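You operate a simulated robot arm through the tools that you are given. There is no shell and no other tool. Be economical: measure what you need, move in short steps, check, and stop when the job is done.

You are at the controls of a simulated robot arm. One attempt, no reset.

TASK
Fetch the wooden block and stand it on the small black tray. Fetch the small grey tub from the top of the steel bench and set it on the lower shelf of the steel bench. Put the numbered white cup that says "59" from the top of the steel bench on the front of the steel counter. Take the burnt bar and leave it on the bottom board of the narrow wire shelf. Open the counter door, fetch the blue jug from the inside of the counter cupboard and set it on top of the white pack and shut the door again. Open the cupboard door of the grey cabinet. Do these in any order. Set down upright: wooden block, small grey tub, numbered white cup, blue jug.

Only the result counts: the job must be done as asked and must still hold three seconds after the hand-in. Knocking over, shifting, dropping, spilling or breaking anything else fails it.

THE ROBOT
A 6-joint arm with a two-finger gripper on a trunk, on a base that drives. Base frame: it is fixed to the floor where the robot stands at the start and does not move with it; the origin is under the middle of the robot, x ahead of it, y to its left, z up. Readings come in m, rad, newtons and seconds.
Its first joint turns from -2.897 to 2.897 rad. Places, roughly: blue jug (15x10x15 cm) [-1.9, 0.6, 0.2]; bottom board of the narrow wire shelf [-1.5, 1.1, 0.2]; burnt bar (17x3x4 cm) [-0.8, 1.5, 0.9]; counter door [-1.9, 0.1, 0.4]; cupboard door of the grey cabinet [1.2, -0.5, 0.5]; lower shelf of the steel bench [-0.5, 1.7, 0.2]; numbered white cup [-0.75, 1.5, 1]; small black tray (17x9x3 cm) [1.1, -0.3, 0.9]; small grey tub (7x7x7 cm) [0, 1.9, 0.9]; steel counter [-2, 0.3, 0.8]; white pack [-2, -3, 0.25]; wooden block (5x5x14 cm) [1.2, 0, 0.9]. Payload 2.45 kg.
The tool frame sits at the grasp point between the pads (the TCP): z along the fingers, y along the line on which they close. The tips reach 0.02 m beyond it. Largest opening 0.14 m; the body of the gripper starts 0.168 m behind the TCP.
Orientation is that of the tool frame in the base frame, as a unit quaternion [w, x, y, z]. With the fingers straight down and closing along the base's y, the tool's x points along the base's -x, its y along +y and its z along -z.

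THE INTERFACE
- The arm moves only by the tool drive_tool. Its arguments are lists of equal length, an entry for each row: "fingers": the finger opening in m, from 0 to 0.14; "slide": the shift along the base's x, y, z in m, a list of three; "rot": the turn, a rotation vector about the base's x, y, z in rad, a list of three. In form: {"fingers": [fingers, ...], "slide": [[tx, ty, tz], ...], "rot": [[wx, wy, wz], ...]}. A call has 1 to 20 rows; each row shifts and turns the commanded pose from where the row before left it. A row lasts 0.2 s, in which the tool goes at most 0.05 m and 0.15 rad; a call with a longer step from one row to the next is refused whole, and so is a gripper value outside its range. A pose out of reach is approached as far as the arm can. The call stops where the force on the tool passes 40 N (or 10 N more than at its start, if that is more) or the arm is blocked; 0.2 s more then pass. Each finger travels about 0.045 m/s and halts on what it meets, pressing with about 20 N; the grip force reading is that of the motor and also rises with nothing between the fingers. The clock runs only during rows and for 0.2 s after the last one: add rows that do not move to give the fingers time. The reply holds the time, the measured pose of the TCP, the force on the tool along the base axes, the opening and the grip force, in the units named above and with some noise, with the torque about the TCP (base axes, N m) and any sound that the robot's microphone picked up.
- Cameras (640 x 400 px; columns grow to the right, rows downward): "scene" is now at [-0.1827, 0.0882, 1.1191]; the picture's right is [-1.00, -0.06, 0.00], its down [-0.04, 0.57, -0.82] and it looks along [0.05, -0.82, -0.57] (base axes); focal length 214 px, centre (320, 200). "wrist" rides on the gripper at [0.078, 0.011, -0.209] in the tool frame; the picture's right is [-0.14, 0.99, 0.00], its down [-0.92, -0.13, -0.37] and it looks along [-0.36, -0.05, 0.93] (tool axes); focal length 280 px, centre (320, 200). There is no depth. A picture from a camera that has moved, and an enlarged one, comes with that camera's place and axes in the base frame and with its lens.
- snapshot(camera): a new picture of that camera. The clock stands still meanwhile.
- base_move(legs): drives the robot by 1 to 6 legs, each [ahead, left, turn to the left] in m, m and rad, along the robot's own axes; the way and the turn of a leg run together, so that a leg with both is an arc; at most 1.5 m and 3.142 rad a leg. The arm and the cameras ride along, it lands a little off, and it stops where it bumps. It gives what a move gives.
- aim_head(pan, tilt): turns the head with the scene camera to pan (to the left, within 2.496 rad either way) and tilt (down, from -0.506 to 1.204), counted from straight ahead of the robot. It gives what a move gives.
- close_up(camera, box): a new picture of the part [left, top, right, bottom] of that camera's present view, enlarged. The clock stands still meanwhile.
- finish_job(): hands the job in; it is judged then, once.

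Go step by step. Nothing tells you exact positions but the pictures and the camera data: compare them with the known pose of the tool, close in by small moves and look again before you grip or let go. The budget is 196 turns and 182 pictures, counting those below and the enlarged ones. Unless the task says otherwise, let go and move clear before handing in, and close with one line.

The tools are called as name(argument=value, ...) on one line, values as JSON. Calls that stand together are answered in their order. drive_tool: Moves the arm, as the interface text tells. Its arguments: {"type":"object","properties":{"fingers":{"type":"array","items":{"type":"number"}},"slide":{"type":"array","items":{"type":"array","items":{"type":"number"}}},"rot":{"type":"array","items":{"type":"array","items":{"type":"number"}}}},"required":["fingers","slide","rot"]} The other tools are called the same way: base_move (legs) drives the base; aim_head (pan, tilt) turns the head that bears the scene camera; snapshot (camera) takes a picture; close_up (camera, box) takes an enlarged picture of a part of a camera's view; finish_job () hands the job in.

At the start:

```text
clock: 0.0
tcp_pos: [0.6448, -0.1247, 1.1554]
ee_rot: [-0.001, 0.0, 1.0, 0.0]
ft_force: [-0.4, 0.0, 1.0]
moment: [0.01, 0.02, 0.05]
opening: 0.1398
gripper_force: 0.0
robot x, y, heading: [-0.0016, -0.0016, 0.002]
head pan, tilt: [-1.506, 0.607]
```

scene: 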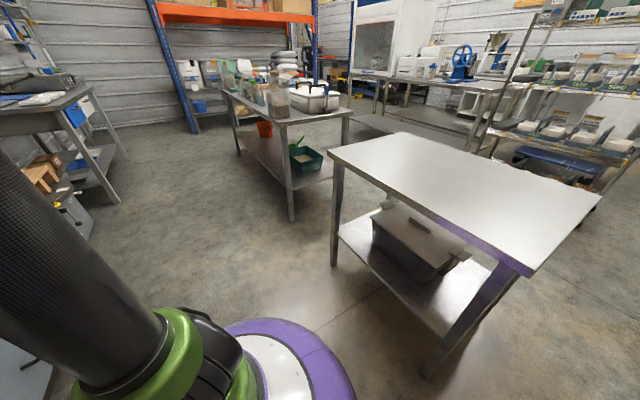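
wrist: 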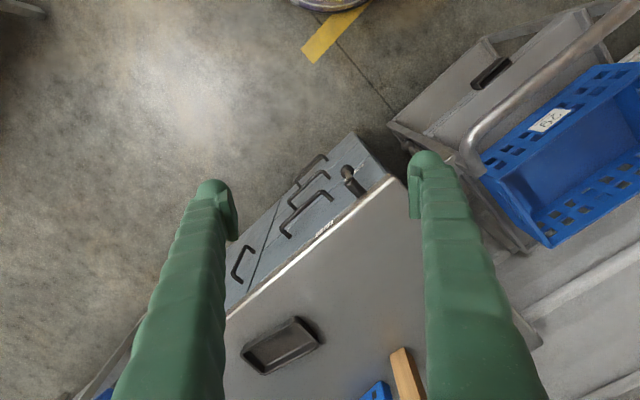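

I see the robot with the grey cabinet ahead (tray and block on it). First I look around with the head.

aim_head(pan=0, tilt=0.5)

```text
clock: 1.6
tcp_pos: [0.6462, -0.1252, 1.156]
ee_rot: [-0.001, 0.0, 1.0, 0.0]
ft_force: [0.4, 0.6, -0.2]
moment: [0.01, -0.02, 0.0]
opening: 0.1401
gripper_force: 0.0
robot x, y, heading: [-0.0022, 0.0036, -0.002]
head pan, tilt: [0.0, 0.499]
```

snapshot(camera="scene")

snapshot(camera="wrist")

```text
179 pictures are left
camera scene: at [-0.0974, 0.1761, 1.1289], right [0.0, -1.0, 0.0], down [-0.48, 0.0, -0.88], along [0.88, 0.0, -0.48], focal length 214 px, centre (320, 200)
```

scene: 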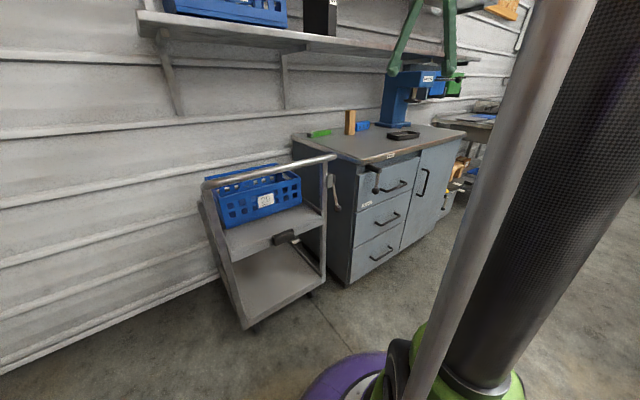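

```text
178 pictures are left
camera wrist: at [0.5677, -0.1139, 1.3643], right [0.14, 0.99, 0.0], down [0.92, -0.13, 0.37], along [0.37, -0.05, -0.93], focal length 280 px, centre (320, 200)
```

wrist: 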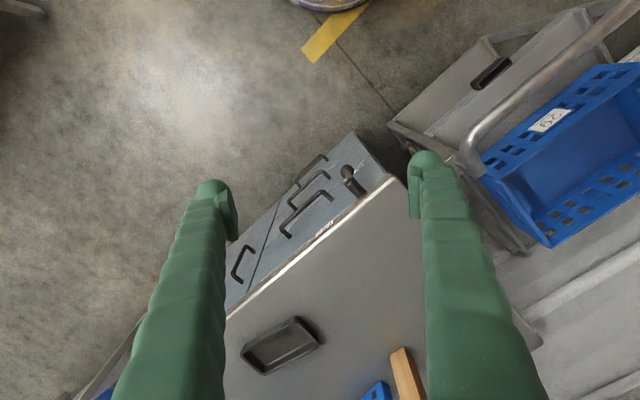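

close_up(camera="scene", box=[280, 60, 480, 185])

aim_head(pan=0, tilt=-0.1)

snapshot(camera="scene")

```text
3.20 times, centred on (380, 122) of scene
camera zoom: at [-0.0974, 0.1761, 1.1289], right [0.0, -1.0, 0.0], down [-0.48, 0.0, -0.88], along [0.88, 0.0, -0.48], focal length 686 px, centre (128, 448)
```

zoom: 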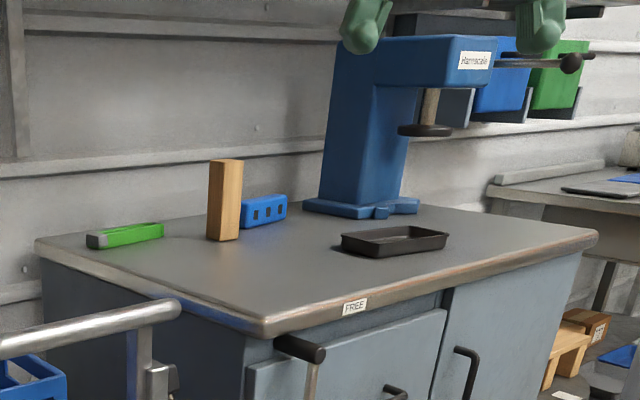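

```text
clock: 2.6
tcp_pos: [0.6468, -0.1252, 1.1558]
ee_rot: [0.0, 0.001, 1.0, 0.0]
ft_force: [-0.1, 0.2, 0.7]
moment: [-0.05, 0.04, 0.0]
opening: 0.1401
gripper_force: 0.1
robot x, y, heading: [0.001, 0.0006, -0.001]
head pan, tilt: [0.0, -0.099]
```

```text
176 pictures are left
camera scene: at [-0.1012, 0.1762, 1.1837], right [0.0, -1.0, 0.0], down [0.1, 0.0, -1.0], along [1.0, 0.0, 0.1], focal length 214 px, centre (320, 200)
```

scene: 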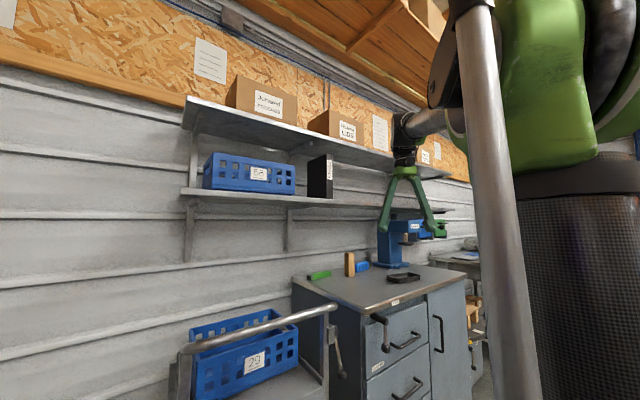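

base_move(legs=[[0.28, -0.03, 0]])

snapshot(camera="wrist")

aim_head(pan=-0.1, tilt=0.5)

snapshot(camera="scene")

```text
clock: 4.6
tcp_pos: [0.9303, -0.1558, 1.155]
ee_rot: [0.0, 0.0, 1.0, 0.0]
ft_force: [0.1, 0.5, 0.7]
moment: [-0.01, -0.02, -0.06]
opening: 0.1398
gripper_force: 0.1
robot x, y, heading: [0.2838, -0.0308, -0.002]
head pan, tilt: [0.0, -0.099]
```

```text
175 pictures are left
camera wrist: at [0.8514, -0.1447, 1.3643], right [0.14, 0.99, 0.0], down [0.92, -0.13, 0.37], along [0.36, -0.05, -0.93], focal length 280 px, centre (320, 200)
```

wrist: 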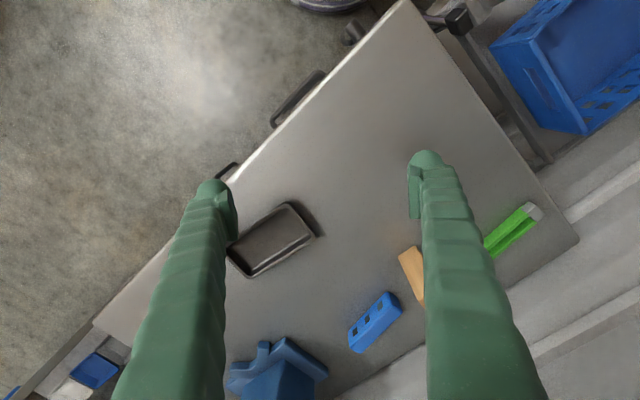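

```text
clock: 5.6
tcp_pos: [0.9287, -0.155, 1.1557]
ee_rot: [0.0, 0.0, 1.0, 0.001]
ft_force: [-0.6, 0.5, 0.8]
moment: [0.03, -0.01, -0.01]
opening: 0.1399
gripper_force: 0.0
robot x, y, heading: [0.2836, -0.029, 0.001]
head pan, tilt: [-0.099, 0.499]
```

```text
174 pictures are left
camera scene: at [0.1861, 0.1369, 1.1289], right [-0.1, -0.99, 0.0], down [-0.48, 0.05, -0.88], along [0.87, -0.09, -0.48], focal length 214 px, centre (320, 200)
```

scene: 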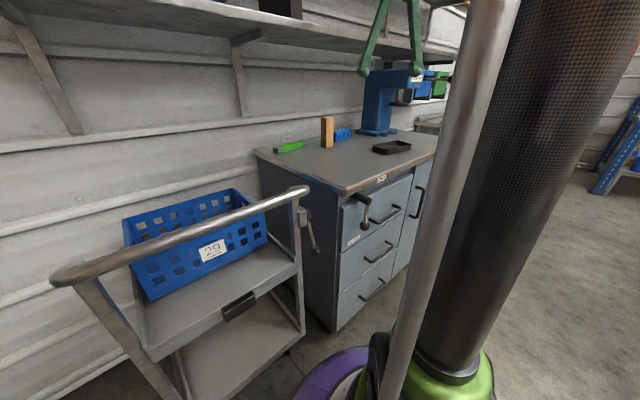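

drive_tool(fingers=[0.14, 0.14, 0.14, 0.14, 0.14, 0.14, 0.14, 0.14], slide=[[0.035, 0.02, 0], [0.035, 0.02, 0], [0.035, 0.02, 0], [0.035, 0.02, 0], [0.035, 0.02, 0], [0.035, 0.02, 0], [0.035, 0.02, 0], [0.033, 0.017, 0]], rot=[[0, 0, 0.1], [0, 0, 0.1], [0, 0, 0.1], [0, 0, 0.1], [0, 0, 0.1], [0, 0, 0.05], [0, 0, 0], [0, 0, 0]])

snapshot(camera="wrist")

close_up(camera="scene", box=[240, 30, 440, 155])

```text
clock: 6.9
tcp_pos: [1.1188, -0.0512, 1.158]
ee_rot: [-0.007, -0.261, 0.965, -0.001]
ft_force: [-10.6, -9.0, 3.6]
moment: [1.35, -1.14, 0.74]
opening: 0.1401
gripper_force: 0.1
robot x, y, heading: [0.2824, -0.0304, 0.001]
head pan, tilt: [-0.099, 0.499]
stopped in row 6: the force on the tool passed its limit at 155 N (the readings are from after the stop); the commanded pose is now the measured one
```

```text
173 pictures are left
camera wrist: at [1.0471, -0.0811, 1.3677], right [-0.38, 0.92, 0.0], down [0.86, 0.36, 0.36], along [0.33, 0.13, -0.93], focal length 280 px, centre (320, 200)
```

wrist: 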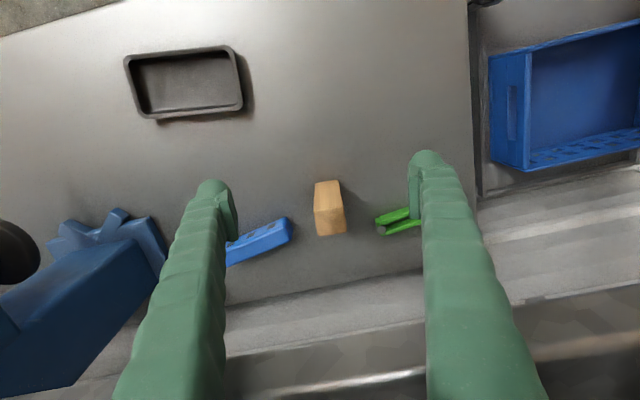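

```text
3.20 times, centred on (340, 92) of scene
camera zoom: at [0.1854, 0.1365, 1.1289], right [-0.1, -0.99, 0.0], down [-0.48, 0.05, -0.88], along [0.87, -0.09, -0.48], focal length 686 px, centre (256, 544)
```

zoom: 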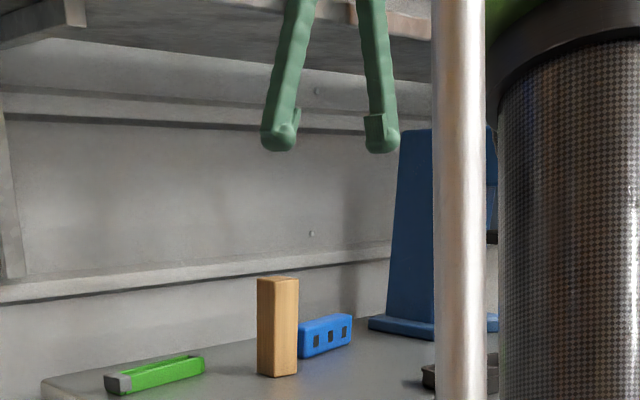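

drive_tool(fingers=[0.14, 0.14, 0.14, 0.14, 0.14, 0.14, 0.14, 0.14, 0.14, 0.14], slide=[[-0.038, -0.023, 0], [-0.038, -0.023, 0], [-0.038, -0.023, 0], [0, 0, 0], [0, 0, 0], [0, 0, 0], [0, 0, 0], [0, 0, 0], [0, 0, 0], [0, 0, 0]], rot=[[0, 0, 0], [0, 0, 0], [0, 0, 0], [0.077, -0.128, 0], [0.077, -0.128, 0], [0.077, -0.128, 0], [0.077, -0.128, 0], [0.077, -0.128, 0], [0.077, -0.128, 0], [0.077, -0.128, 0]])

snapshot(camera="wrist")

snapshot(camera="scene")

```text
clock: 9.1
tcp_pos: [1.0041, -0.1192, 1.1566]
ee_rot: [0.476, -0.228, 0.839, 0.135]
ft_force: [-0.4, -0.2, -0.8]
moment: [0.01, 0.0, 0.01]
opening: 0.14
gripper_force: 0.0
robot x, y, heading: [0.2817, -0.031, -0.0]
head pan, tilt: [-0.099, 0.499]
```

```text
171 pictures are left
camera wrist: at [0.8106, -0.2226, 1.1973], right [-0.45, 0.89, 0.13], down [0.2, -0.04, 0.98], along [0.87, 0.46, -0.16], focal length 280 px, centre (320, 200)
```

wrist: 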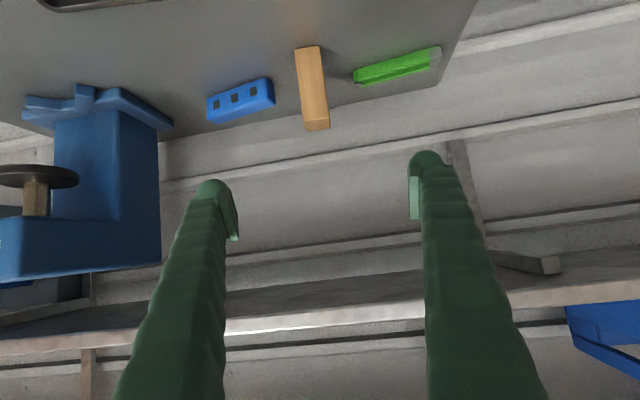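

```text
170 pictures are left
camera scene: at [0.186, 0.1369, 1.1289], right [-0.1, -0.99, 0.0], down [-0.48, 0.05, -0.88], along [0.87, -0.09, -0.48], focal length 214 px, centre (320, 200)
```

scene: 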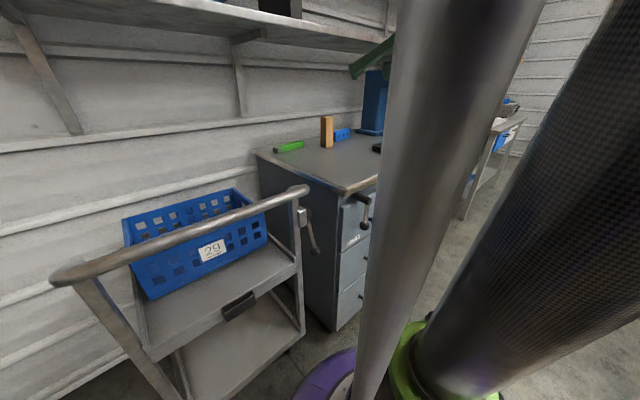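

drive_tool(fingers=[0.14, 0.14, 0.14, 0.14, 0.14, 0.14, 0.14, 0.14, 0.14, 0.14], slide=[[0, 0, -0.038], [0, 0, -0.038], [0, 0, -0.038], [0, 0, -0.038], [0, 0, -0.038], [0.034, 0.0202, 0], [0.034, 0.0202, 0], [0.034, 0.0202, 0], [0.034, 0.0202, 0], [0, 0, 0]], rot=[[0, 0, 0], [0, 0, 0], [0, 0, 0], [0, 0, 0], [0, 0, 0], [0, 0, 0], [0, 0, 0], [0, 0, 0], [0, 0, 0], [0, 0, 0]])

snapshot(camera="wrist")

close_up(camera="scene", box=[240, 30, 440, 155])

```text
clock: 11.3
tcp_pos: [1.1423, -0.0382, 0.966]
ee_rot: [0.474, -0.228, 0.84, 0.135]
ft_force: [0.3, 0.1, 0.1]
moment: [0.02, -0.01, 0.0]
opening: 0.1397
gripper_force: 0.1
robot x, y, heading: [0.2846, -0.0307, -0.004]
head pan, tilt: [-0.099, 0.499]
```

```text
169 pictures are left
camera wrist: at [0.9478, -0.1408, 1.0059], right [-0.45, 0.89, 0.13], down [0.2, -0.04, 0.98], along [0.87, 0.46, -0.16], focal length 280 px, centre (320, 200)
```

wrist: 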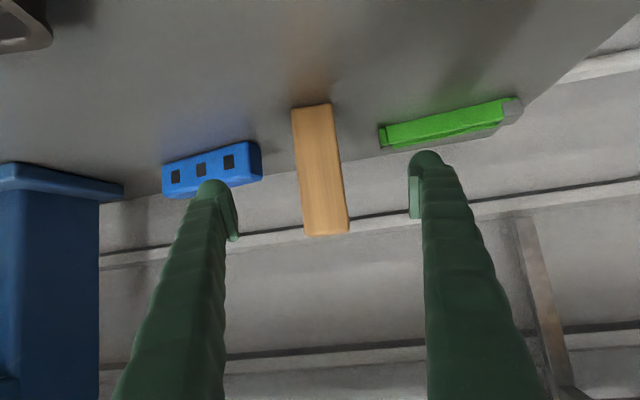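

```text
3.20 times, centred on (340, 92) of scene
camera zoom: at [0.186, 0.137, 1.1289], right [-0.1, -0.99, 0.0], down [-0.48, 0.05, -0.88], along [0.87, -0.09, -0.48], focal length 686 px, centre (256, 544)
```

zoom: 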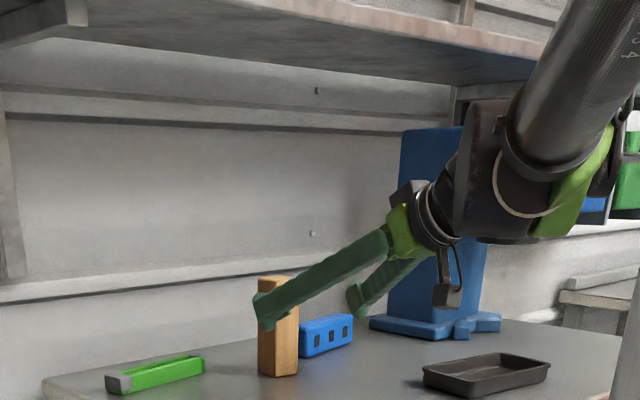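

drive_tool(fingers=[0.14, 0.14, 0.04, 0.04, 0.04, 0.04, 0.04, 0.04, 0.04], slide=[[0.033, 0.02, 0], [0.033, 0.02, 0], [0, 0, 0], [0, 0, 0], [0, 0, 0], [0, 0, 0], [0, 0, 0], [0, 0, 0], [0, 0, 0]], rot=[[0, 0, 0], [0, 0, 0], [0, 0, 0], [0, 0, 0], [0, 0, 0], [0, 0, 0], [0, 0, 0], [0, 0, 0], [0, 0, 0]])

snapshot(camera="wrist")

```text
clock: 13.3
tcp_pos: [1.2068, 0.0033, 0.9657]
ee_rot: [0.475, -0.228, 0.84, 0.134]
ft_force: [-0.4, -0.8, 0.1]
moment: [-0.11, -0.08, 0.02]
opening: 0.0448
gripper_force: 20.2
robot x, y, heading: [0.2813, -0.0298, -0.001]
head pan, tilt: [-0.099, 0.499]
```

```text
167 pictures are left
camera wrist: at [1.0126, -0.1008, 1.0062], right [-0.45, 0.89, 0.13], down [0.2, -0.04, 0.98], along [0.87, 0.46, -0.16], focal length 280 px, centre (320, 200)
```

wrist: 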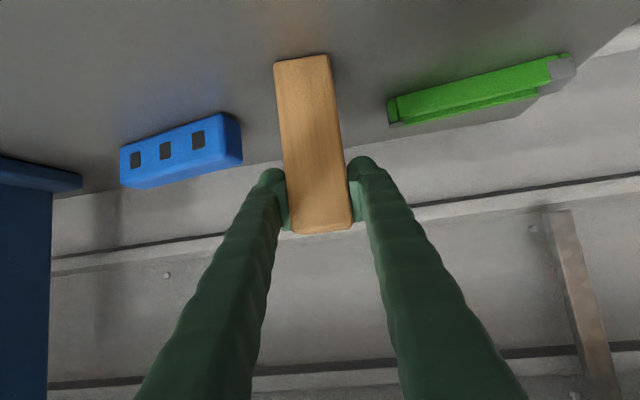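

drive_tool(fingers=[0.04, 0.04, 0.04, 0.04, 0.04, 0.04, 0.04, 0.04, 0.04], slide=[[0, 0, 0.03], [0, 0, 0.04], [-0.034, -0.0206, 0], [-0.034, -0.0206, 0], [-0.034, -0.0206, 0], [-0.034, -0.0206, 0], [-0.034, -0.0206, 0], [-0.034, -0.0206, 0], [0, 0, 0]], rot=[[0, 0, 0], [0, 0, 0], [0, 0, 0], [0, 0, 0], [0, 0, 0], [0, 0, 0], [0, 0, 0], [0, 0, 0], [0, 0, 0]])

snapshot(camera="wrist")

snapshot(camera="scene")

```text
clock: 15.3
tcp_pos: [1.003, -0.1228, 1.0379]
ee_rot: [0.475, -0.228, 0.84, 0.135]
ft_force: [-0.3, 0.5, -0.5]
moment: [-0.02, 0.01, -0.02]
opening: 0.0447
gripper_force: 20.0
robot x, y, heading: [0.2852, -0.0246, 0.001]
head pan, tilt: [-0.099, 0.499]
```

```text
166 pictures are left
camera wrist: at [0.8087, -0.2272, 1.0782], right [-0.45, 0.89, 0.13], down [0.2, -0.04, 0.98], along [0.87, 0.46, -0.16], focal length 280 px, centre (320, 200)
```

wrist: 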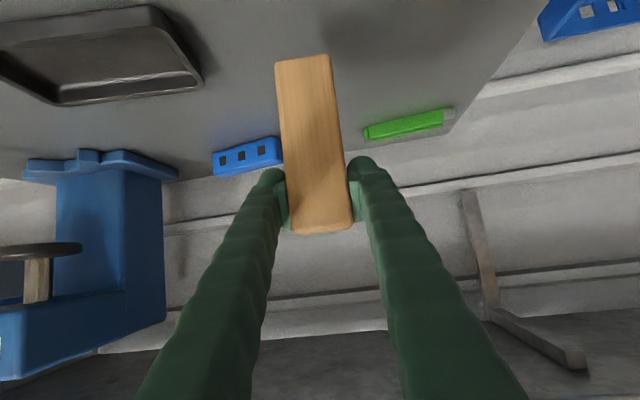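

```text
165 pictures are left
camera scene: at [0.186, 0.137, 1.1289], right [-0.1, -0.99, 0.0], down [-0.48, 0.05, -0.88], along [0.87, -0.09, -0.48], focal length 214 px, centre (320, 200)
```

scene: 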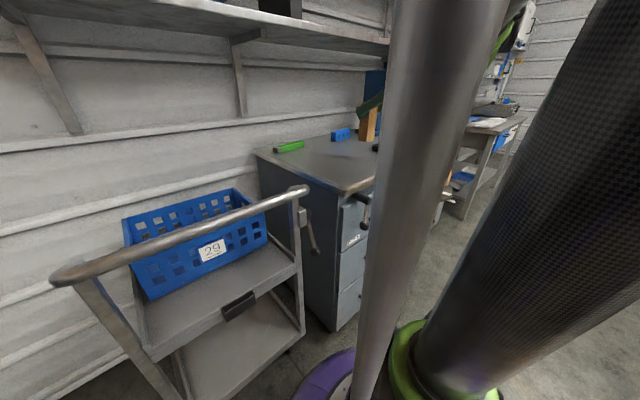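

drive_tool(fingers=[0.04, 0.04, 0.04, 0.04, 0.04, 0.04], slide=[[0.0204, -0.033, 0], [0.0204, -0.033, 0], [0.0204, -0.033, 0], [0.0204, -0.033, 0], [0.0204, -0.033, 0], [0, 0, 0]], rot=[[0, 0, 0], [0, 0, 0], [0, 0, 0], [0, 0, 0], [0, 0, 0], [0, 0, 0]])

snapshot(camera="wrist")

aim_head(pan=-0.4, tilt=0.4)

snapshot(camera="scene")

```text
clock: 16.7
tcp_pos: [1.1036, -0.287, 1.0346]
ee_rot: [0.474, -0.227, 0.84, 0.135]
ft_force: [-0.6, 0.6, -1.4]
moment: [-0.02, -0.03, 0.01]
opening: 0.0447
gripper_force: 19.8
robot x, y, heading: [0.2865, -0.0309, -0.006]
head pan, tilt: [-0.099, 0.499]
```

```text
164 pictures are left
camera wrist: at [0.91, -0.3913, 1.0755], right [-0.45, 0.89, 0.13], down [0.2, -0.04, 0.98], along [0.87, 0.46, -0.16], focal length 280 px, centre (320, 200)
```

wrist: 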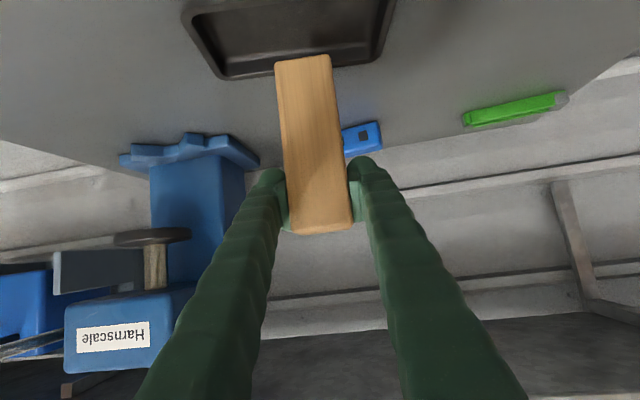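

```text
clock: 17.5
tcp_pos: [1.1046, -0.2879, 1.0355]
ee_rot: [0.474, -0.228, 0.84, 0.135]
ft_force: [-0.6, 0.7, -1.5]
moment: [0.01, -0.02, -0.01]
opening: 0.0446
gripper_force: 20.5
robot x, y, heading: [0.283, -0.031, 0.004]
head pan, tilt: [-0.4, 0.4]
```

```text
163 pictures are left
camera scene: at [0.1808, 0.1099, 1.138], right [-0.39, -0.92, 0.0], down [-0.36, 0.15, -0.92], along [0.85, -0.36, -0.39], focal length 214 px, centre (320, 200)
```

scene: 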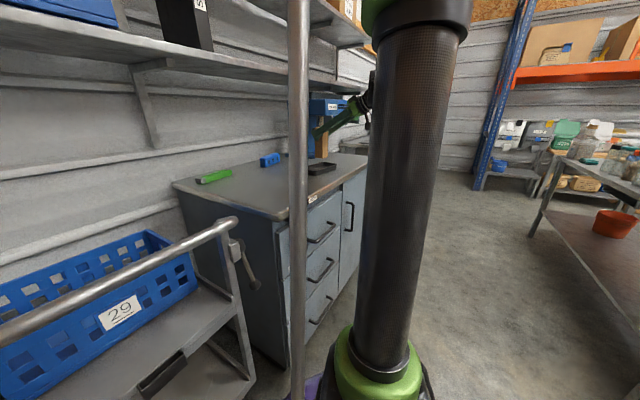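

drive_tool(fingers=[0.04, 0.04, 0.04, 0.04], slide=[[0, 0, -0.025], [0, 0, -0.025], [0, 0, -0.008], [0, 0, 0]], rot=[[0, 0, 0], [0, 0, 0], [0, 0, 0], [0, 0, 0]])

snapshot(camera="wrist")

close_up(camera="scene", box=[260, 80, 420, 180])

```text
clock: 18.5
tcp_pos: [1.1036, -0.2878, 0.9787]
ee_rot: [0.474, -0.228, 0.839, 0.135]
ft_force: [-0.7, 0.5, -0.7]
moment: [0.01, -0.01, 0.0]
opening: 0.0446
gripper_force: 19.6
robot x, y, heading: [0.282, -0.03, 0.002]
head pan, tilt: [-0.4, 0.4]
```

```text
162 pictures are left
camera wrist: at [0.9105, -0.3907, 1.0185], right [-0.45, 0.89, 0.13], down [0.2, -0.04, 0.98], along [0.87, 0.46, -0.16], focal length 280 px, centre (320, 200)
```

wrist: 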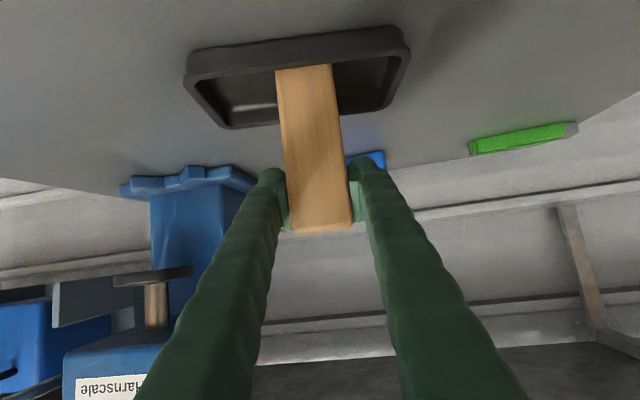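

```text
4.00 times, centred on (340, 130) of scene
camera zoom: at [0.1808, 0.1099, 1.138], right [-0.39, -0.92, 0.0], down [-0.36, 0.15, -0.92], along [0.85, -0.36, -0.39], focal length 858 px, centre (240, 480)
```

zoom: 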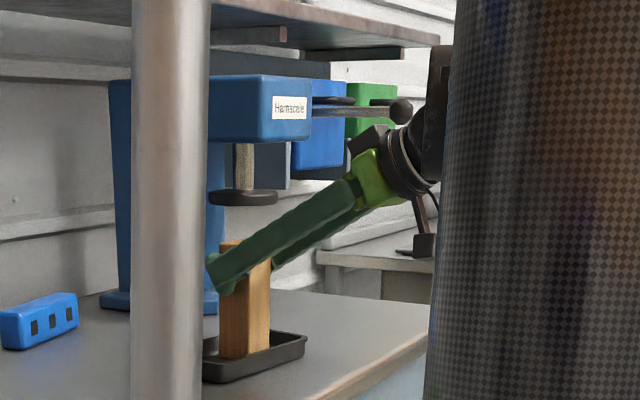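

drive_tool(fingers=[0.04, 0.04, 0.04, 0.04, 0.04], slide=[[0, 0, -0.003], [0, 0, -0.003], [0, 0, -0.003], [0, 0, -0.002], [0, 0, 0]], rot=[[0, 0, 0], [0, 0, 0], [0, 0, 0], [0, 0, 0], [0, 0, 0]])

```text
clock: 19.7
tcp_pos: [1.1046, -0.2863, 0.9674]
ee_rot: [0.475, -0.228, 0.839, 0.135]
ft_force: [1.2, -0.9, 21.8]
moment: [-0.45, 0.05, 0.0]
opening: 0.045
gripper_force: 20.1
robot x, y, heading: [0.2826, -0.0322, -0.003]
head pan, tilt: [-0.4, 0.4]
```

Contact felt; I ease up slightly and release slowly, then back out along the tool axis.

drive_tool(fingers=[0.04, 0.06, 0.08, 0.1, 0.12, 0.12], slide=[[0, 0, 0.001], [0, 0, 0], [0, 0, 0], [0, 0, 0], [0, 0, 0], [0, 0, 0]], rot=[[0, 0, 0], [0, 0, 0], [0, 0, 0], [0, 0, 0], [0, 0, 0], [0, 0, 0]])

drive_tool(fingers=[0.13, 0.13, 0.13, 0.13, 0.13, 0.13], slide=[[-0.034, -0.0206, 0.005], [-0.034, -0.0206, 0.01], [-0.034, -0.0206, 0.02], [-0.034, -0.0206, 0.02], [-0.034, -0.0206, 0.02], [0, 0, 0]], rot=[[0, 0, 0], [0, 0, 0], [0, 0, 0], [0, 0, 0], [0, 0, 0], [0, 0, 0]])

snapshot(camera="wrist")

close_up(camera="scene", box=[200, 80, 420, 300])

```text
clock: 21.1
tcp_pos: [1.106, -0.2871, 0.9695]
ee_rot: [0.475, -0.229, 0.839, 0.136]
ft_force: [0.3, 0.6, 1.2]
moment: [0.0, -0.02, -0.02]
opening: 0.1197
gripper_force: 0.1
robot x, y, heading: [0.2826, -0.0315, -0.002]
head pan, tilt: [-0.4, 0.4]
```

```text
clock: 22.5
tcp_pos: [0.9325, -0.3912, 1.045]
ee_rot: [0.474, -0.228, 0.839, 0.135]
ft_force: [0.1, -0.1, 0.0]
moment: [-0.02, -0.04, 0.01]
opening: 0.1302
gripper_force: 0.0
robot x, y, heading: [0.2817, -0.0254, 0.003]
head pan, tilt: [-0.4, 0.4]
```

```text
160 pictures are left
camera wrist: at [0.7387, -0.4937, 1.0859], right [-0.44, 0.89, 0.13], down [0.2, -0.04, 0.98], along [0.87, 0.46, -0.16], focal length 280 px, centre (320, 200)
```

wrist: 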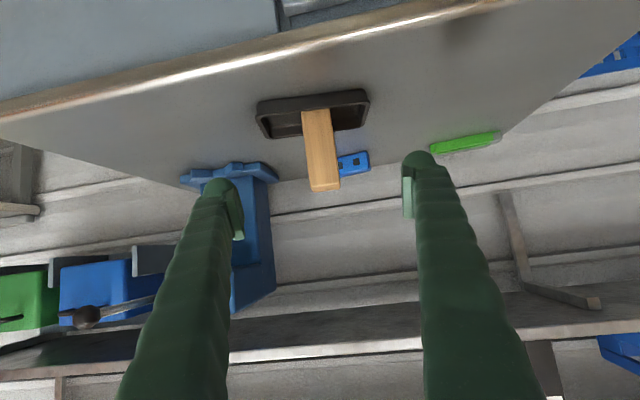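

```text
1.82 times, centred on (310, 190) of scene
camera zoom: at [0.1807, 0.1099, 1.138], right [-0.39, -0.92, 0.0], down [-0.36, 0.15, -0.92], along [0.85, -0.36, -0.39], focal length 390 px, centre (338, 218)
```

zoom: 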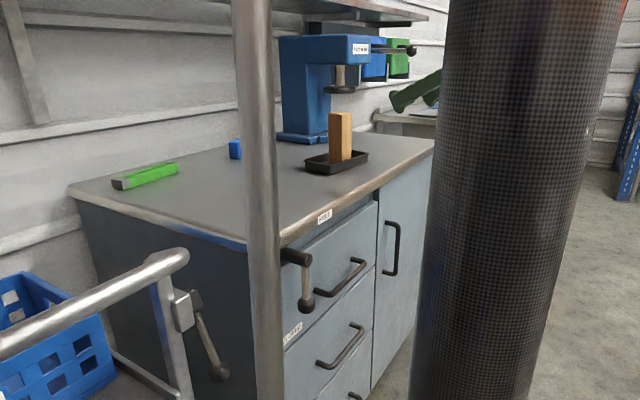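

drive_tool(fingers=[0.1, 0.1, 0.1, 0.1, 0.1, 0.1, 0.1, 0.1, 0.1, 0.1, 0.1], slide=[[-0.033, -0.04, 0], [-0.033, -0.04, 0], [0, 0, -0.043], [0, 0, -0.043], [0, 0, -0.043], [0, 0, -0.043], [0, 0, -0.043], [0, 0, -0.043], [0, 0, -0.043], [0, 0, -0.043], [0, 0, -0.043]], rot=[[0, 0, 0.035], [0, 0, 0.035], [0.057, -0.082, 0], [0.057, -0.082, 0], [0.057, -0.082, 0], [0, 0, 0], [0, 0, 0], [0, 0, 0], [0, 0, 0], [0, 0, 0], [0, 0, 0]])

snapshot(camera="wrist")

snapshot(camera="scene")

```text
refused: row 1 steps farther than a row can; nothing moved
```

```text
158 pictures are left
camera wrist: at [0.7387, -0.4937, 1.0859], right [-0.44, 0.89, 0.13], down [0.2, -0.04, 0.98], along [0.87, 0.46, -0.16], focal length 280 px, centre (320, 200)
```

wrist: 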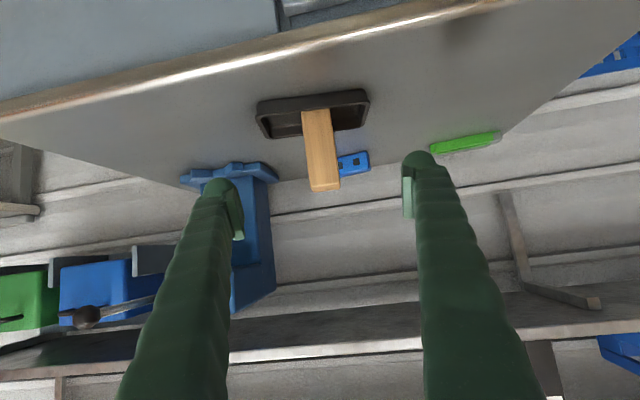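

```text
157 pictures are left
camera scene: at [0.1807, 0.1099, 1.138], right [-0.39, -0.92, 0.0], down [-0.36, 0.15, -0.92], along [0.85, -0.36, -0.39], focal length 214 px, centre (320, 200)
```

scene: 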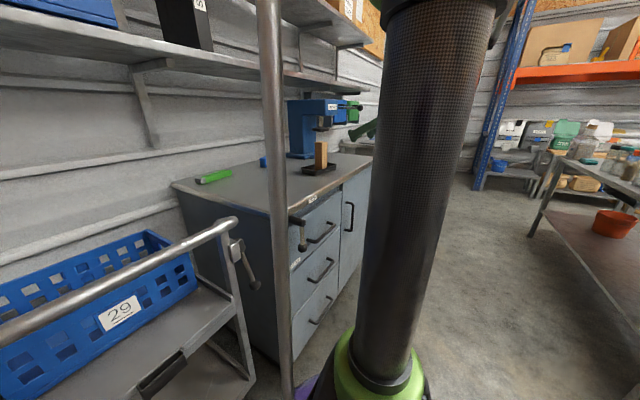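

drive_tool(fingers=[0.1, 0.1, 0.1, 0.1, 0.1, 0.1, 0.1, 0.1, 0.1, 0.1, 0.1, 0.1], slide=[[-0.03, -0.035, 0], [-0.03, -0.035, 0], [0, -0.01, -0.043], [0, 0, -0.043], [0, 0, -0.043], [0, 0, -0.043], [0, 0, -0.043], [0, 0, -0.043], [0, 0, -0.043], [0, 0, -0.043], [0, 0, -0.043], [0, 0, 0]], rot=[[0, 0, 0.035], [0, 0, 0.035], [0.057, -0.082, 0], [0.057, -0.082, 0], [0.057, -0.082, 0], [0, 0, 0], [0, 0, 0], [0, 0, 0], [0, 0, 0], [0, 0, 0], [0, 0, 0], [0, 0, 0]])

snapshot(camera="wrist")

snapshot(camera="scene")

```text
clock: 25.1
tcp_pos: [0.8741, -0.4712, 0.6569]
ee_rot: [0.589, -0.232, 0.751, 0.189]
ft_force: [0.4, -0.2, -0.3]
moment: [0.02, -0.04, 0.04]
opening: 0.1001
gripper_force: 0.0
robot x, y, heading: [0.2828, -0.0326, 0.001]
head pan, tilt: [-0.4, 0.4]
```

```text
156 pictures are left
camera wrist: at [0.6862, -0.5889, 0.6304], right [-0.54, 0.83, 0.14], down [-0.04, -0.19, 0.98], along [0.84, 0.52, 0.13], focal length 280 px, centre (320, 200)
```

wrist: 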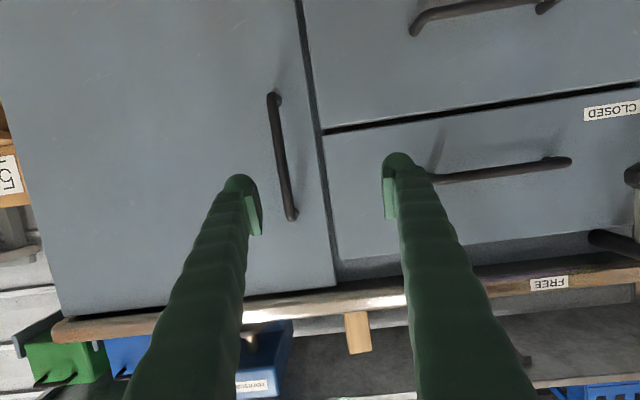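

```text
155 pictures are left
camera scene: at [0.1807, 0.1098, 1.138], right [-0.39, -0.92, 0.0], down [-0.36, 0.15, -0.92], along [0.85, -0.36, -0.39], focal length 214 px, centre (320, 200)
```

scene: 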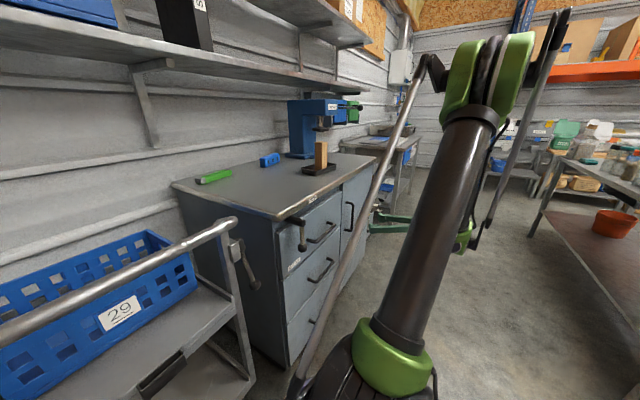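

drive_tool(fingers=[0.1, 0.1, 0.1, 0.1, 0.1, 0.1], slide=[[0.016, -0.023, -0.01], [0.016, -0.023, -0.01], [0.03, 0.02, 0], [0.027, 0.019, 0], [0.025, 0.018, 0], [0, 0, 0]], rot=[[0, 0, 0], [0, 0, 0], [0, 0, 0], [0, 0, 0], [0, 0, 0], [0, 0, 0]])

snapshot(camera="wrist")

```text
clock: 26.5
tcp_pos: [0.9892, -0.4597, 0.6356]
ee_rot: [0.588, -0.233, 0.751, 0.19]
ft_force: [0.5, -0.3, -0.1]
moment: [0.0, 0.0, 0.02]
opening: 0.0999
gripper_force: 0.1
robot x, y, heading: [0.2825, -0.0306, -0.0]
head pan, tilt: [-0.4, 0.4]
```

```text
154 pictures are left
camera wrist: at [0.8009, -0.5778, 0.6089], right [-0.54, 0.83, 0.14], down [-0.04, -0.19, 0.98], along [0.84, 0.52, 0.13], focal length 280 px, centre (320, 200)
```

wrist: 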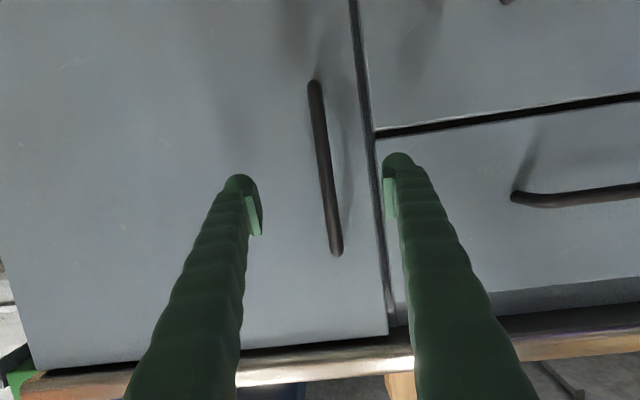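

drive_tool(fingers=[0.1, 0.1, 0.1], slide=[[0.0197, 0.0138, -0.005], [0.0197, 0.0138, -0.005], [0, 0, 0]], rot=[[0, 0, 0], [0, 0, 0], [0, 0, 0]])

snapshot(camera="wrist")

```text
clock: 27.3
tcp_pos: [1.0299, -0.4321, 0.6272]
ee_rot: [0.588, -0.232, 0.752, 0.188]
ft_force: [-0.1, 0.5, 0.2]
moment: [0.05, -0.02, 0.02]
opening: 0.0999
gripper_force: 0.0
robot x, y, heading: [0.2829, -0.0318, -0.003]
head pan, tilt: [-0.4, 0.4]
```

```text
153 pictures are left
camera wrist: at [0.841, -0.5491, 0.5999], right [-0.54, 0.83, 0.14], down [-0.04, -0.19, 0.98], along [0.84, 0.52, 0.13], focal length 280 px, centre (320, 200)
```

wrist: 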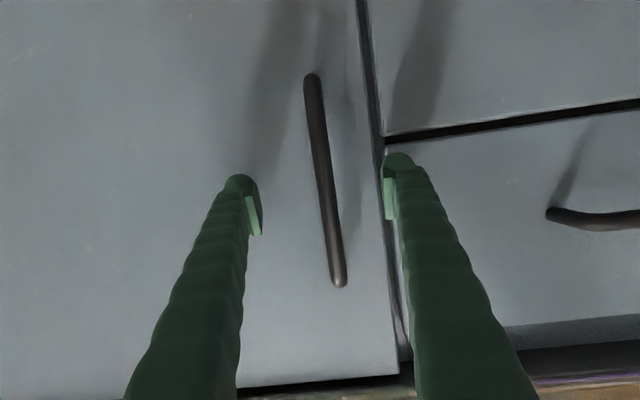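

drive_tool(fingers=[0.1, 0.0, 0.0, 0.0, 0.0, 0.0, 0.0, 0.0, 0.0], slide=[[0.011, 0.008, 0], [0, 0, 0], [0, 0, 0], [0, 0, 0], [0, 0, 0], [0, 0, 0], [0, 0, 0], [0, 0, 0], [0, 0, 0]], rot=[[0, 0, 0], [0, 0, 0], [0, 0, 0], [0, 0, 0], [0, 0, 0], [0, 0, 0], [0, 0, 0], [0, 0, 0], [0, 0, 0]])

snapshot(camera="wrist")

```text
clock: 28.6
tcp_pos: [1.0361, -0.4214, 0.6273]
ee_rot: [0.588, -0.233, 0.751, 0.19]
ft_force: [-25.5, 14.6, -3.7]
moment: [0.12, -0.49, -0.13]
opening: 0.0145
gripper_force: 11.2
robot x, y, heading: [0.282, -0.0329, -0.011]
head pan, tilt: [-0.4, 0.4]
stopped in row 6: the force on the tool passed its limit at 48 N (the readings are from after the stop); the commanded pose is now the measured one
```

```text
152 pictures are left
camera wrist: at [0.8487, -0.5403, 0.6009], right [-0.54, 0.83, 0.14], down [-0.03, -0.19, 0.98], along [0.84, 0.53, 0.13], focal length 280 px, centre (320, 200)
```

wrist: 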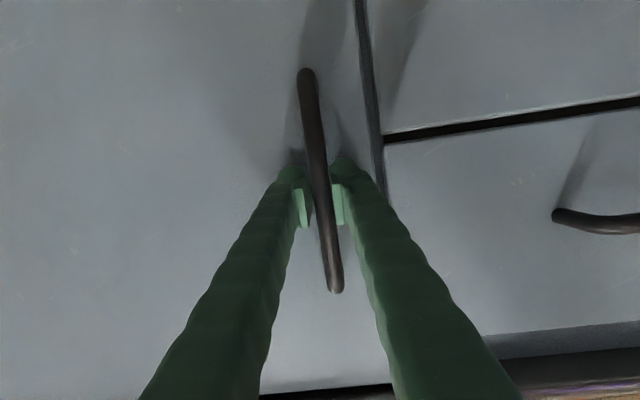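

drive_tool(fingers=[0.0, 0.0, 0.0, 0.0], slide=[[-0.002, 0.003, 0], [0, 0, 0], [0, 0, 0], [0, 0, 0]], rot=[[0, 0, 0], [0, 0, 0], [0, 0, 0], [0, 0, 0]])

```text
clock: 29.5
tcp_pos: [1.0348, -0.4194, 0.6275]
ee_rot: [0.587, -0.233, 0.752, 0.189]
ft_force: [-2.9, 0.7, -0.2]
moment: [-0.61, -0.32, -0.01]
opening: 0.0074
gripper_force: 34.9
robot x, y, heading: [0.2845, -0.0321, -0.001]
head pan, tilt: [-0.4, 0.4]
stopped in row 4: the force on the tool passed its limit at 41 N (the readings are from after the stop); the commanded pose is now the measured one
```

drive_tool(fingers=[0.0, 0.0, 0.0, 0.0, 0.0, 0.0], slide=[[-0.0152, -0.0119, 0], [-0.0146, -0.0126, 0], [-0.0139, -0.0134, 0], [-0.0133, -0.014, 0], [-0.0125, -0.0147, 0], [0, 0, 0]], rot=[[0, 0, 0.05], [0, 0, 0.05], [0, 0, 0.05], [0, 0, 0.05], [0, 0, 0.05], [0, 0, 0]])

snapshot(camera="wrist")

snapshot(camera="scene")

```text
clock: 30.2
tcp_pos: [0.9988, -0.4552, 0.6278]
ee_rot: [0.575, -0.281, 0.734, 0.227]
ft_force: [0.9, -1.3, -1.7]
moment: [-0.35, -0.59, 0.06]
opening: 0.0075
gripper_force: 35.5
robot x, y, heading: [0.2848, -0.0301, -0.0]
head pan, tilt: [-0.4, 0.4]
stopped in row 3: the force on the tool passed its limit at 45 N (the readings are from after the stop); the commanded pose is now the measured one
```

```text
151 pictures are left
camera wrist: at [0.8269, -0.5949, 0.6005], right [-0.64, 0.75, 0.14], down [-0.01, -0.2, 0.98], along [0.77, 0.63, 0.14], focal length 280 px, centre (320, 200)
```

wrist: 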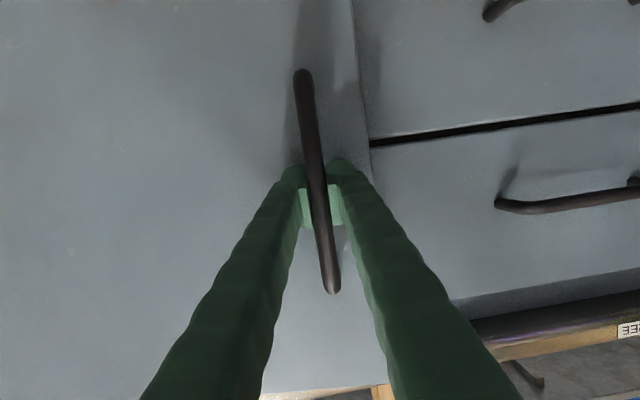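

```text
150 pictures are left
camera scene: at [0.1807, 0.1096, 1.138], right [-0.39, -0.92, 0.0], down [-0.36, 0.15, -0.92], along [0.85, -0.36, -0.39], focal length 214 px, centre (320, 200)
```

scene: 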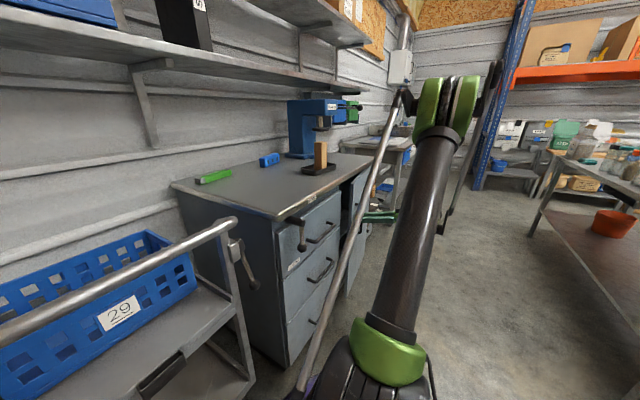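

drive_tool(fingers=[0.0, 0.0, 0.0, 0.0, 0.0, 0.0], slide=[[-0.01, -0.0111, 0], [-0.0097, -0.0115, 0], [-0.0091, -0.0119, 0], [-0.0086, -0.0123, 0], [-0.0082, -0.0126, 0], [0, 0, 0]], rot=[[0, 0, 0.04], [0, 0, 0.04], [0, 0, 0.04], [0, 0, 0.04], [0, 0, 0.04], [0, 0, 0]])

```text
clock: 31.6
tcp_pos: [0.9517, -0.5136, 0.6275]
ee_rot: [0.551, -0.352, 0.702, 0.283]
ft_force: [-5.0, 3.3, 8.5]
moment: [-0.23, -0.49, -0.11]
opening: 0.0076
gripper_force: 35.4
robot x, y, heading: [0.2825, -0.0301, -0.006]
head pan, tilt: [-0.4, 0.4]
```

drive_tool(fingers=[0.0, 0.0, 0.0, 0.0, 0.0, 0.0, 0.0], slide=[[-0.0073, -0.0131, 0], [-0.0068, -0.0134, 0], [-0.0062, -0.0137, 0], [-0.0056, -0.0139, 0], [-0.0051, -0.0141, 0], [-0.0045, -0.0143, 0], [0, 0, 0]], rot=[[0, 0, 0.04], [0, 0, 0.04], [0, 0, 0.04], [0, 0, 0.04], [0, 0, 0.04], [0, 0, 0.04], [0, 0, 0]])

snapshot(camera="scene")

```text
clock: 32.2
tcp_pos: [0.9406, -0.5321, 0.6278]
ee_rot: [0.541, -0.375, 0.691, 0.299]
ft_force: [-6.7, 3.6, 5.7]
moment: [-0.13, -0.54, -0.15]
opening: 0.0075
gripper_force: 35.5
out of reach, approached as far as the arm can: row 2
robot x, y, heading: [0.2807, -0.028, -0.004]
head pan, tilt: [-0.4, 0.4]
stopped in row 2: the force on the tool passed its limit at 55 N (the readings are from after the stop); the commanded pose is now the measured one
```

```text
149 pictures are left
camera scene: at [0.18, 0.11, 1.138], right [-0.39, -0.92, 0.0], down [-0.36, 0.15, -0.92], along [0.85, -0.36, -0.39], focal length 214 px, centre (320, 200)
```

scene: 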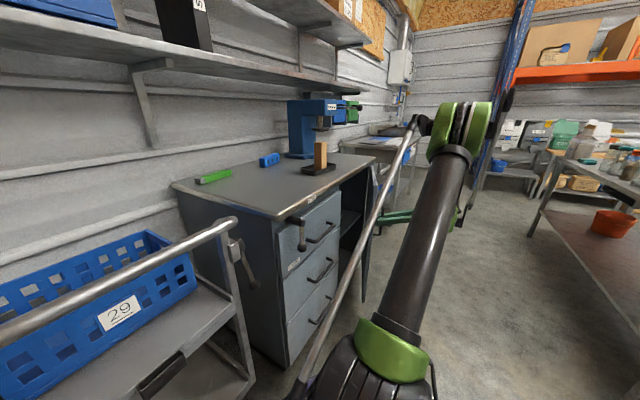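

drive_tool(fingers=[0.08, 0.08, 0.08, 0.08, 0.08, 0.08, 0.08, 0.08, 0.08], slide=[[0, 0, 0], [0, 0, 0], [0, 0, 0], [0, 0, 0], [-0.018, -0.025, 0], [-0.025, -0.025, 0], [-0.03, -0.025, 0], [-0.03, -0.025, 0], [0, 0, 0]], rot=[[0, 0, 0], [0, 0, 0], [0, 0, 0], [0, 0, 0], [0, 0, 0], [0, 0, -0.03], [0, 0, -0.1], [0, 0, -0.1], [0, 0, 0]])

snapshot(camera="wrist")

snapshot(camera="scene")

```text
clock: 34.2
tcp_pos: [0.8623, -0.6197, 0.6255]
ee_rot: [0.572, -0.292, 0.729, 0.236]
ft_force: [-0.7, -0.6, -0.8]
moment: [0.01, 0.0, 0.01]
opening: 0.0799
gripper_force: 0.0
out of reach, approached as far as the arm can: row 5, 6
robot x, y, heading: [0.2848, -0.0308, -0.004]
head pan, tilt: [-0.4, 0.4]
```

```text
148 pictures are left
camera wrist: at [0.6945, -0.7651, 0.5999], right [-0.67, 0.73, 0.14], down [-0.01, -0.2, 0.98], along [0.75, 0.65, 0.13], focal length 280 px, centre (320, 200)
```

wrist: 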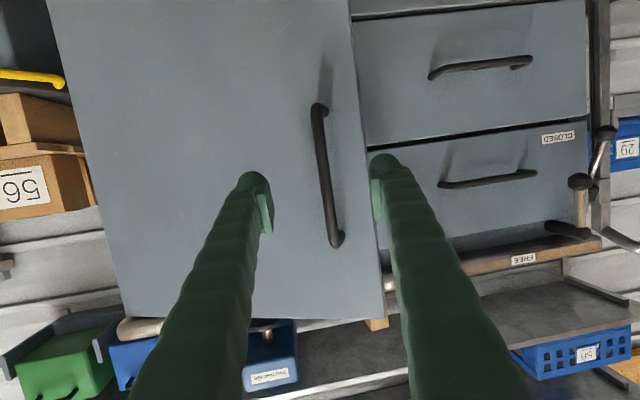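

```text
147 pictures are left
camera scene: at [0.1804, 0.1098, 1.138], right [-0.39, -0.92, 0.0], down [-0.36, 0.15, -0.92], along [0.85, -0.36, -0.39], focal length 214 px, centre (320, 200)
```

scene: 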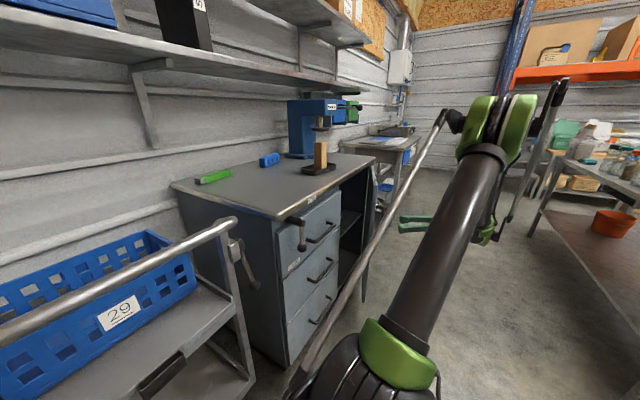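

drive_tool(fingers=[0.0, 0.0, 0.0, 0.0, 0.0, 0.0, 0.0], slide=[[-0.04, 0, 0], [-0.04, 0.01, 0], [-0.03, 0.035, 0], [-0.02, 0.04, 0], [-0.01, 0.04, 0], [0, 0.04, 0], [0, 0, 0]], rot=[[0, 0, -0.12], [0, 0, -0.12], [0, 0, -0.12], [0, 0, -0.12], [0, 0, -0.12], [0, 0, -0.12], [0, 0, 0]])

snapshot(camera="wrist")

snapshot(camera="scene")

```text
clock: 35.8
tcp_pos: [0.7241, -0.477, 0.6687]
ee_rot: [0.616, -0.018, 0.787, 0.02]
ft_force: [-0.2, -0.3, -0.6]
moment: [-0.02, -0.01, -0.01]
opening: 0.0
gripper_force: 19.6
out of reach, approached as far as the arm can: row 5, 6
robot x, y, heading: [0.2842, -0.0313, -0.008]
head pan, tilt: [-0.4, 0.4]
```

```text
146 pictures are left
camera wrist: at [0.503, -0.4769, 0.6436], right [-0.02, 0.99, 0.14], down [-0.13, -0.14, 0.98], along [0.99, 0.0, 0.13], focal length 280 px, centre (320, 200)
```

wrist: 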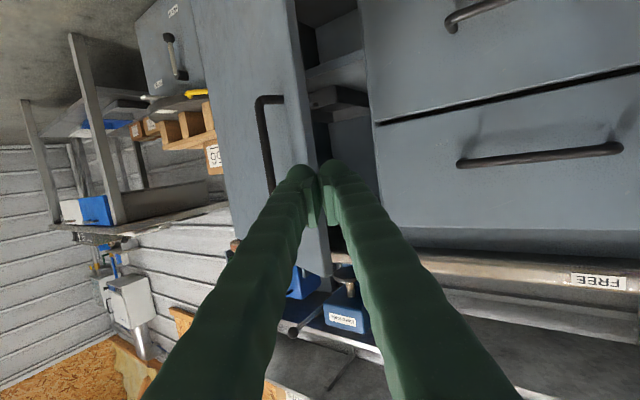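

```text
145 pictures are left
camera scene: at [0.1803, 0.1099, 1.138], right [-0.39, -0.92, 0.0], down [-0.36, 0.15, -0.92], along [0.85, -0.36, -0.39], focal length 214 px, centre (320, 200)
```

scene: 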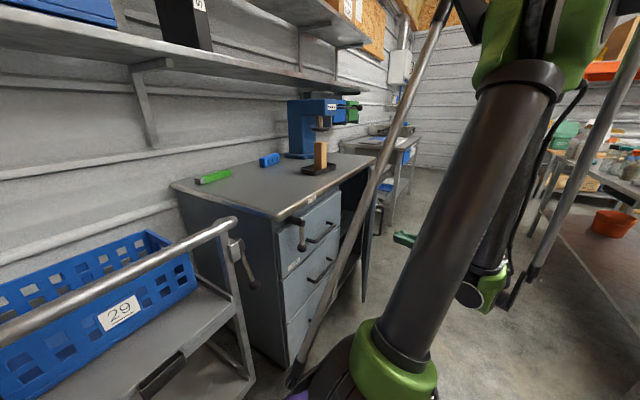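

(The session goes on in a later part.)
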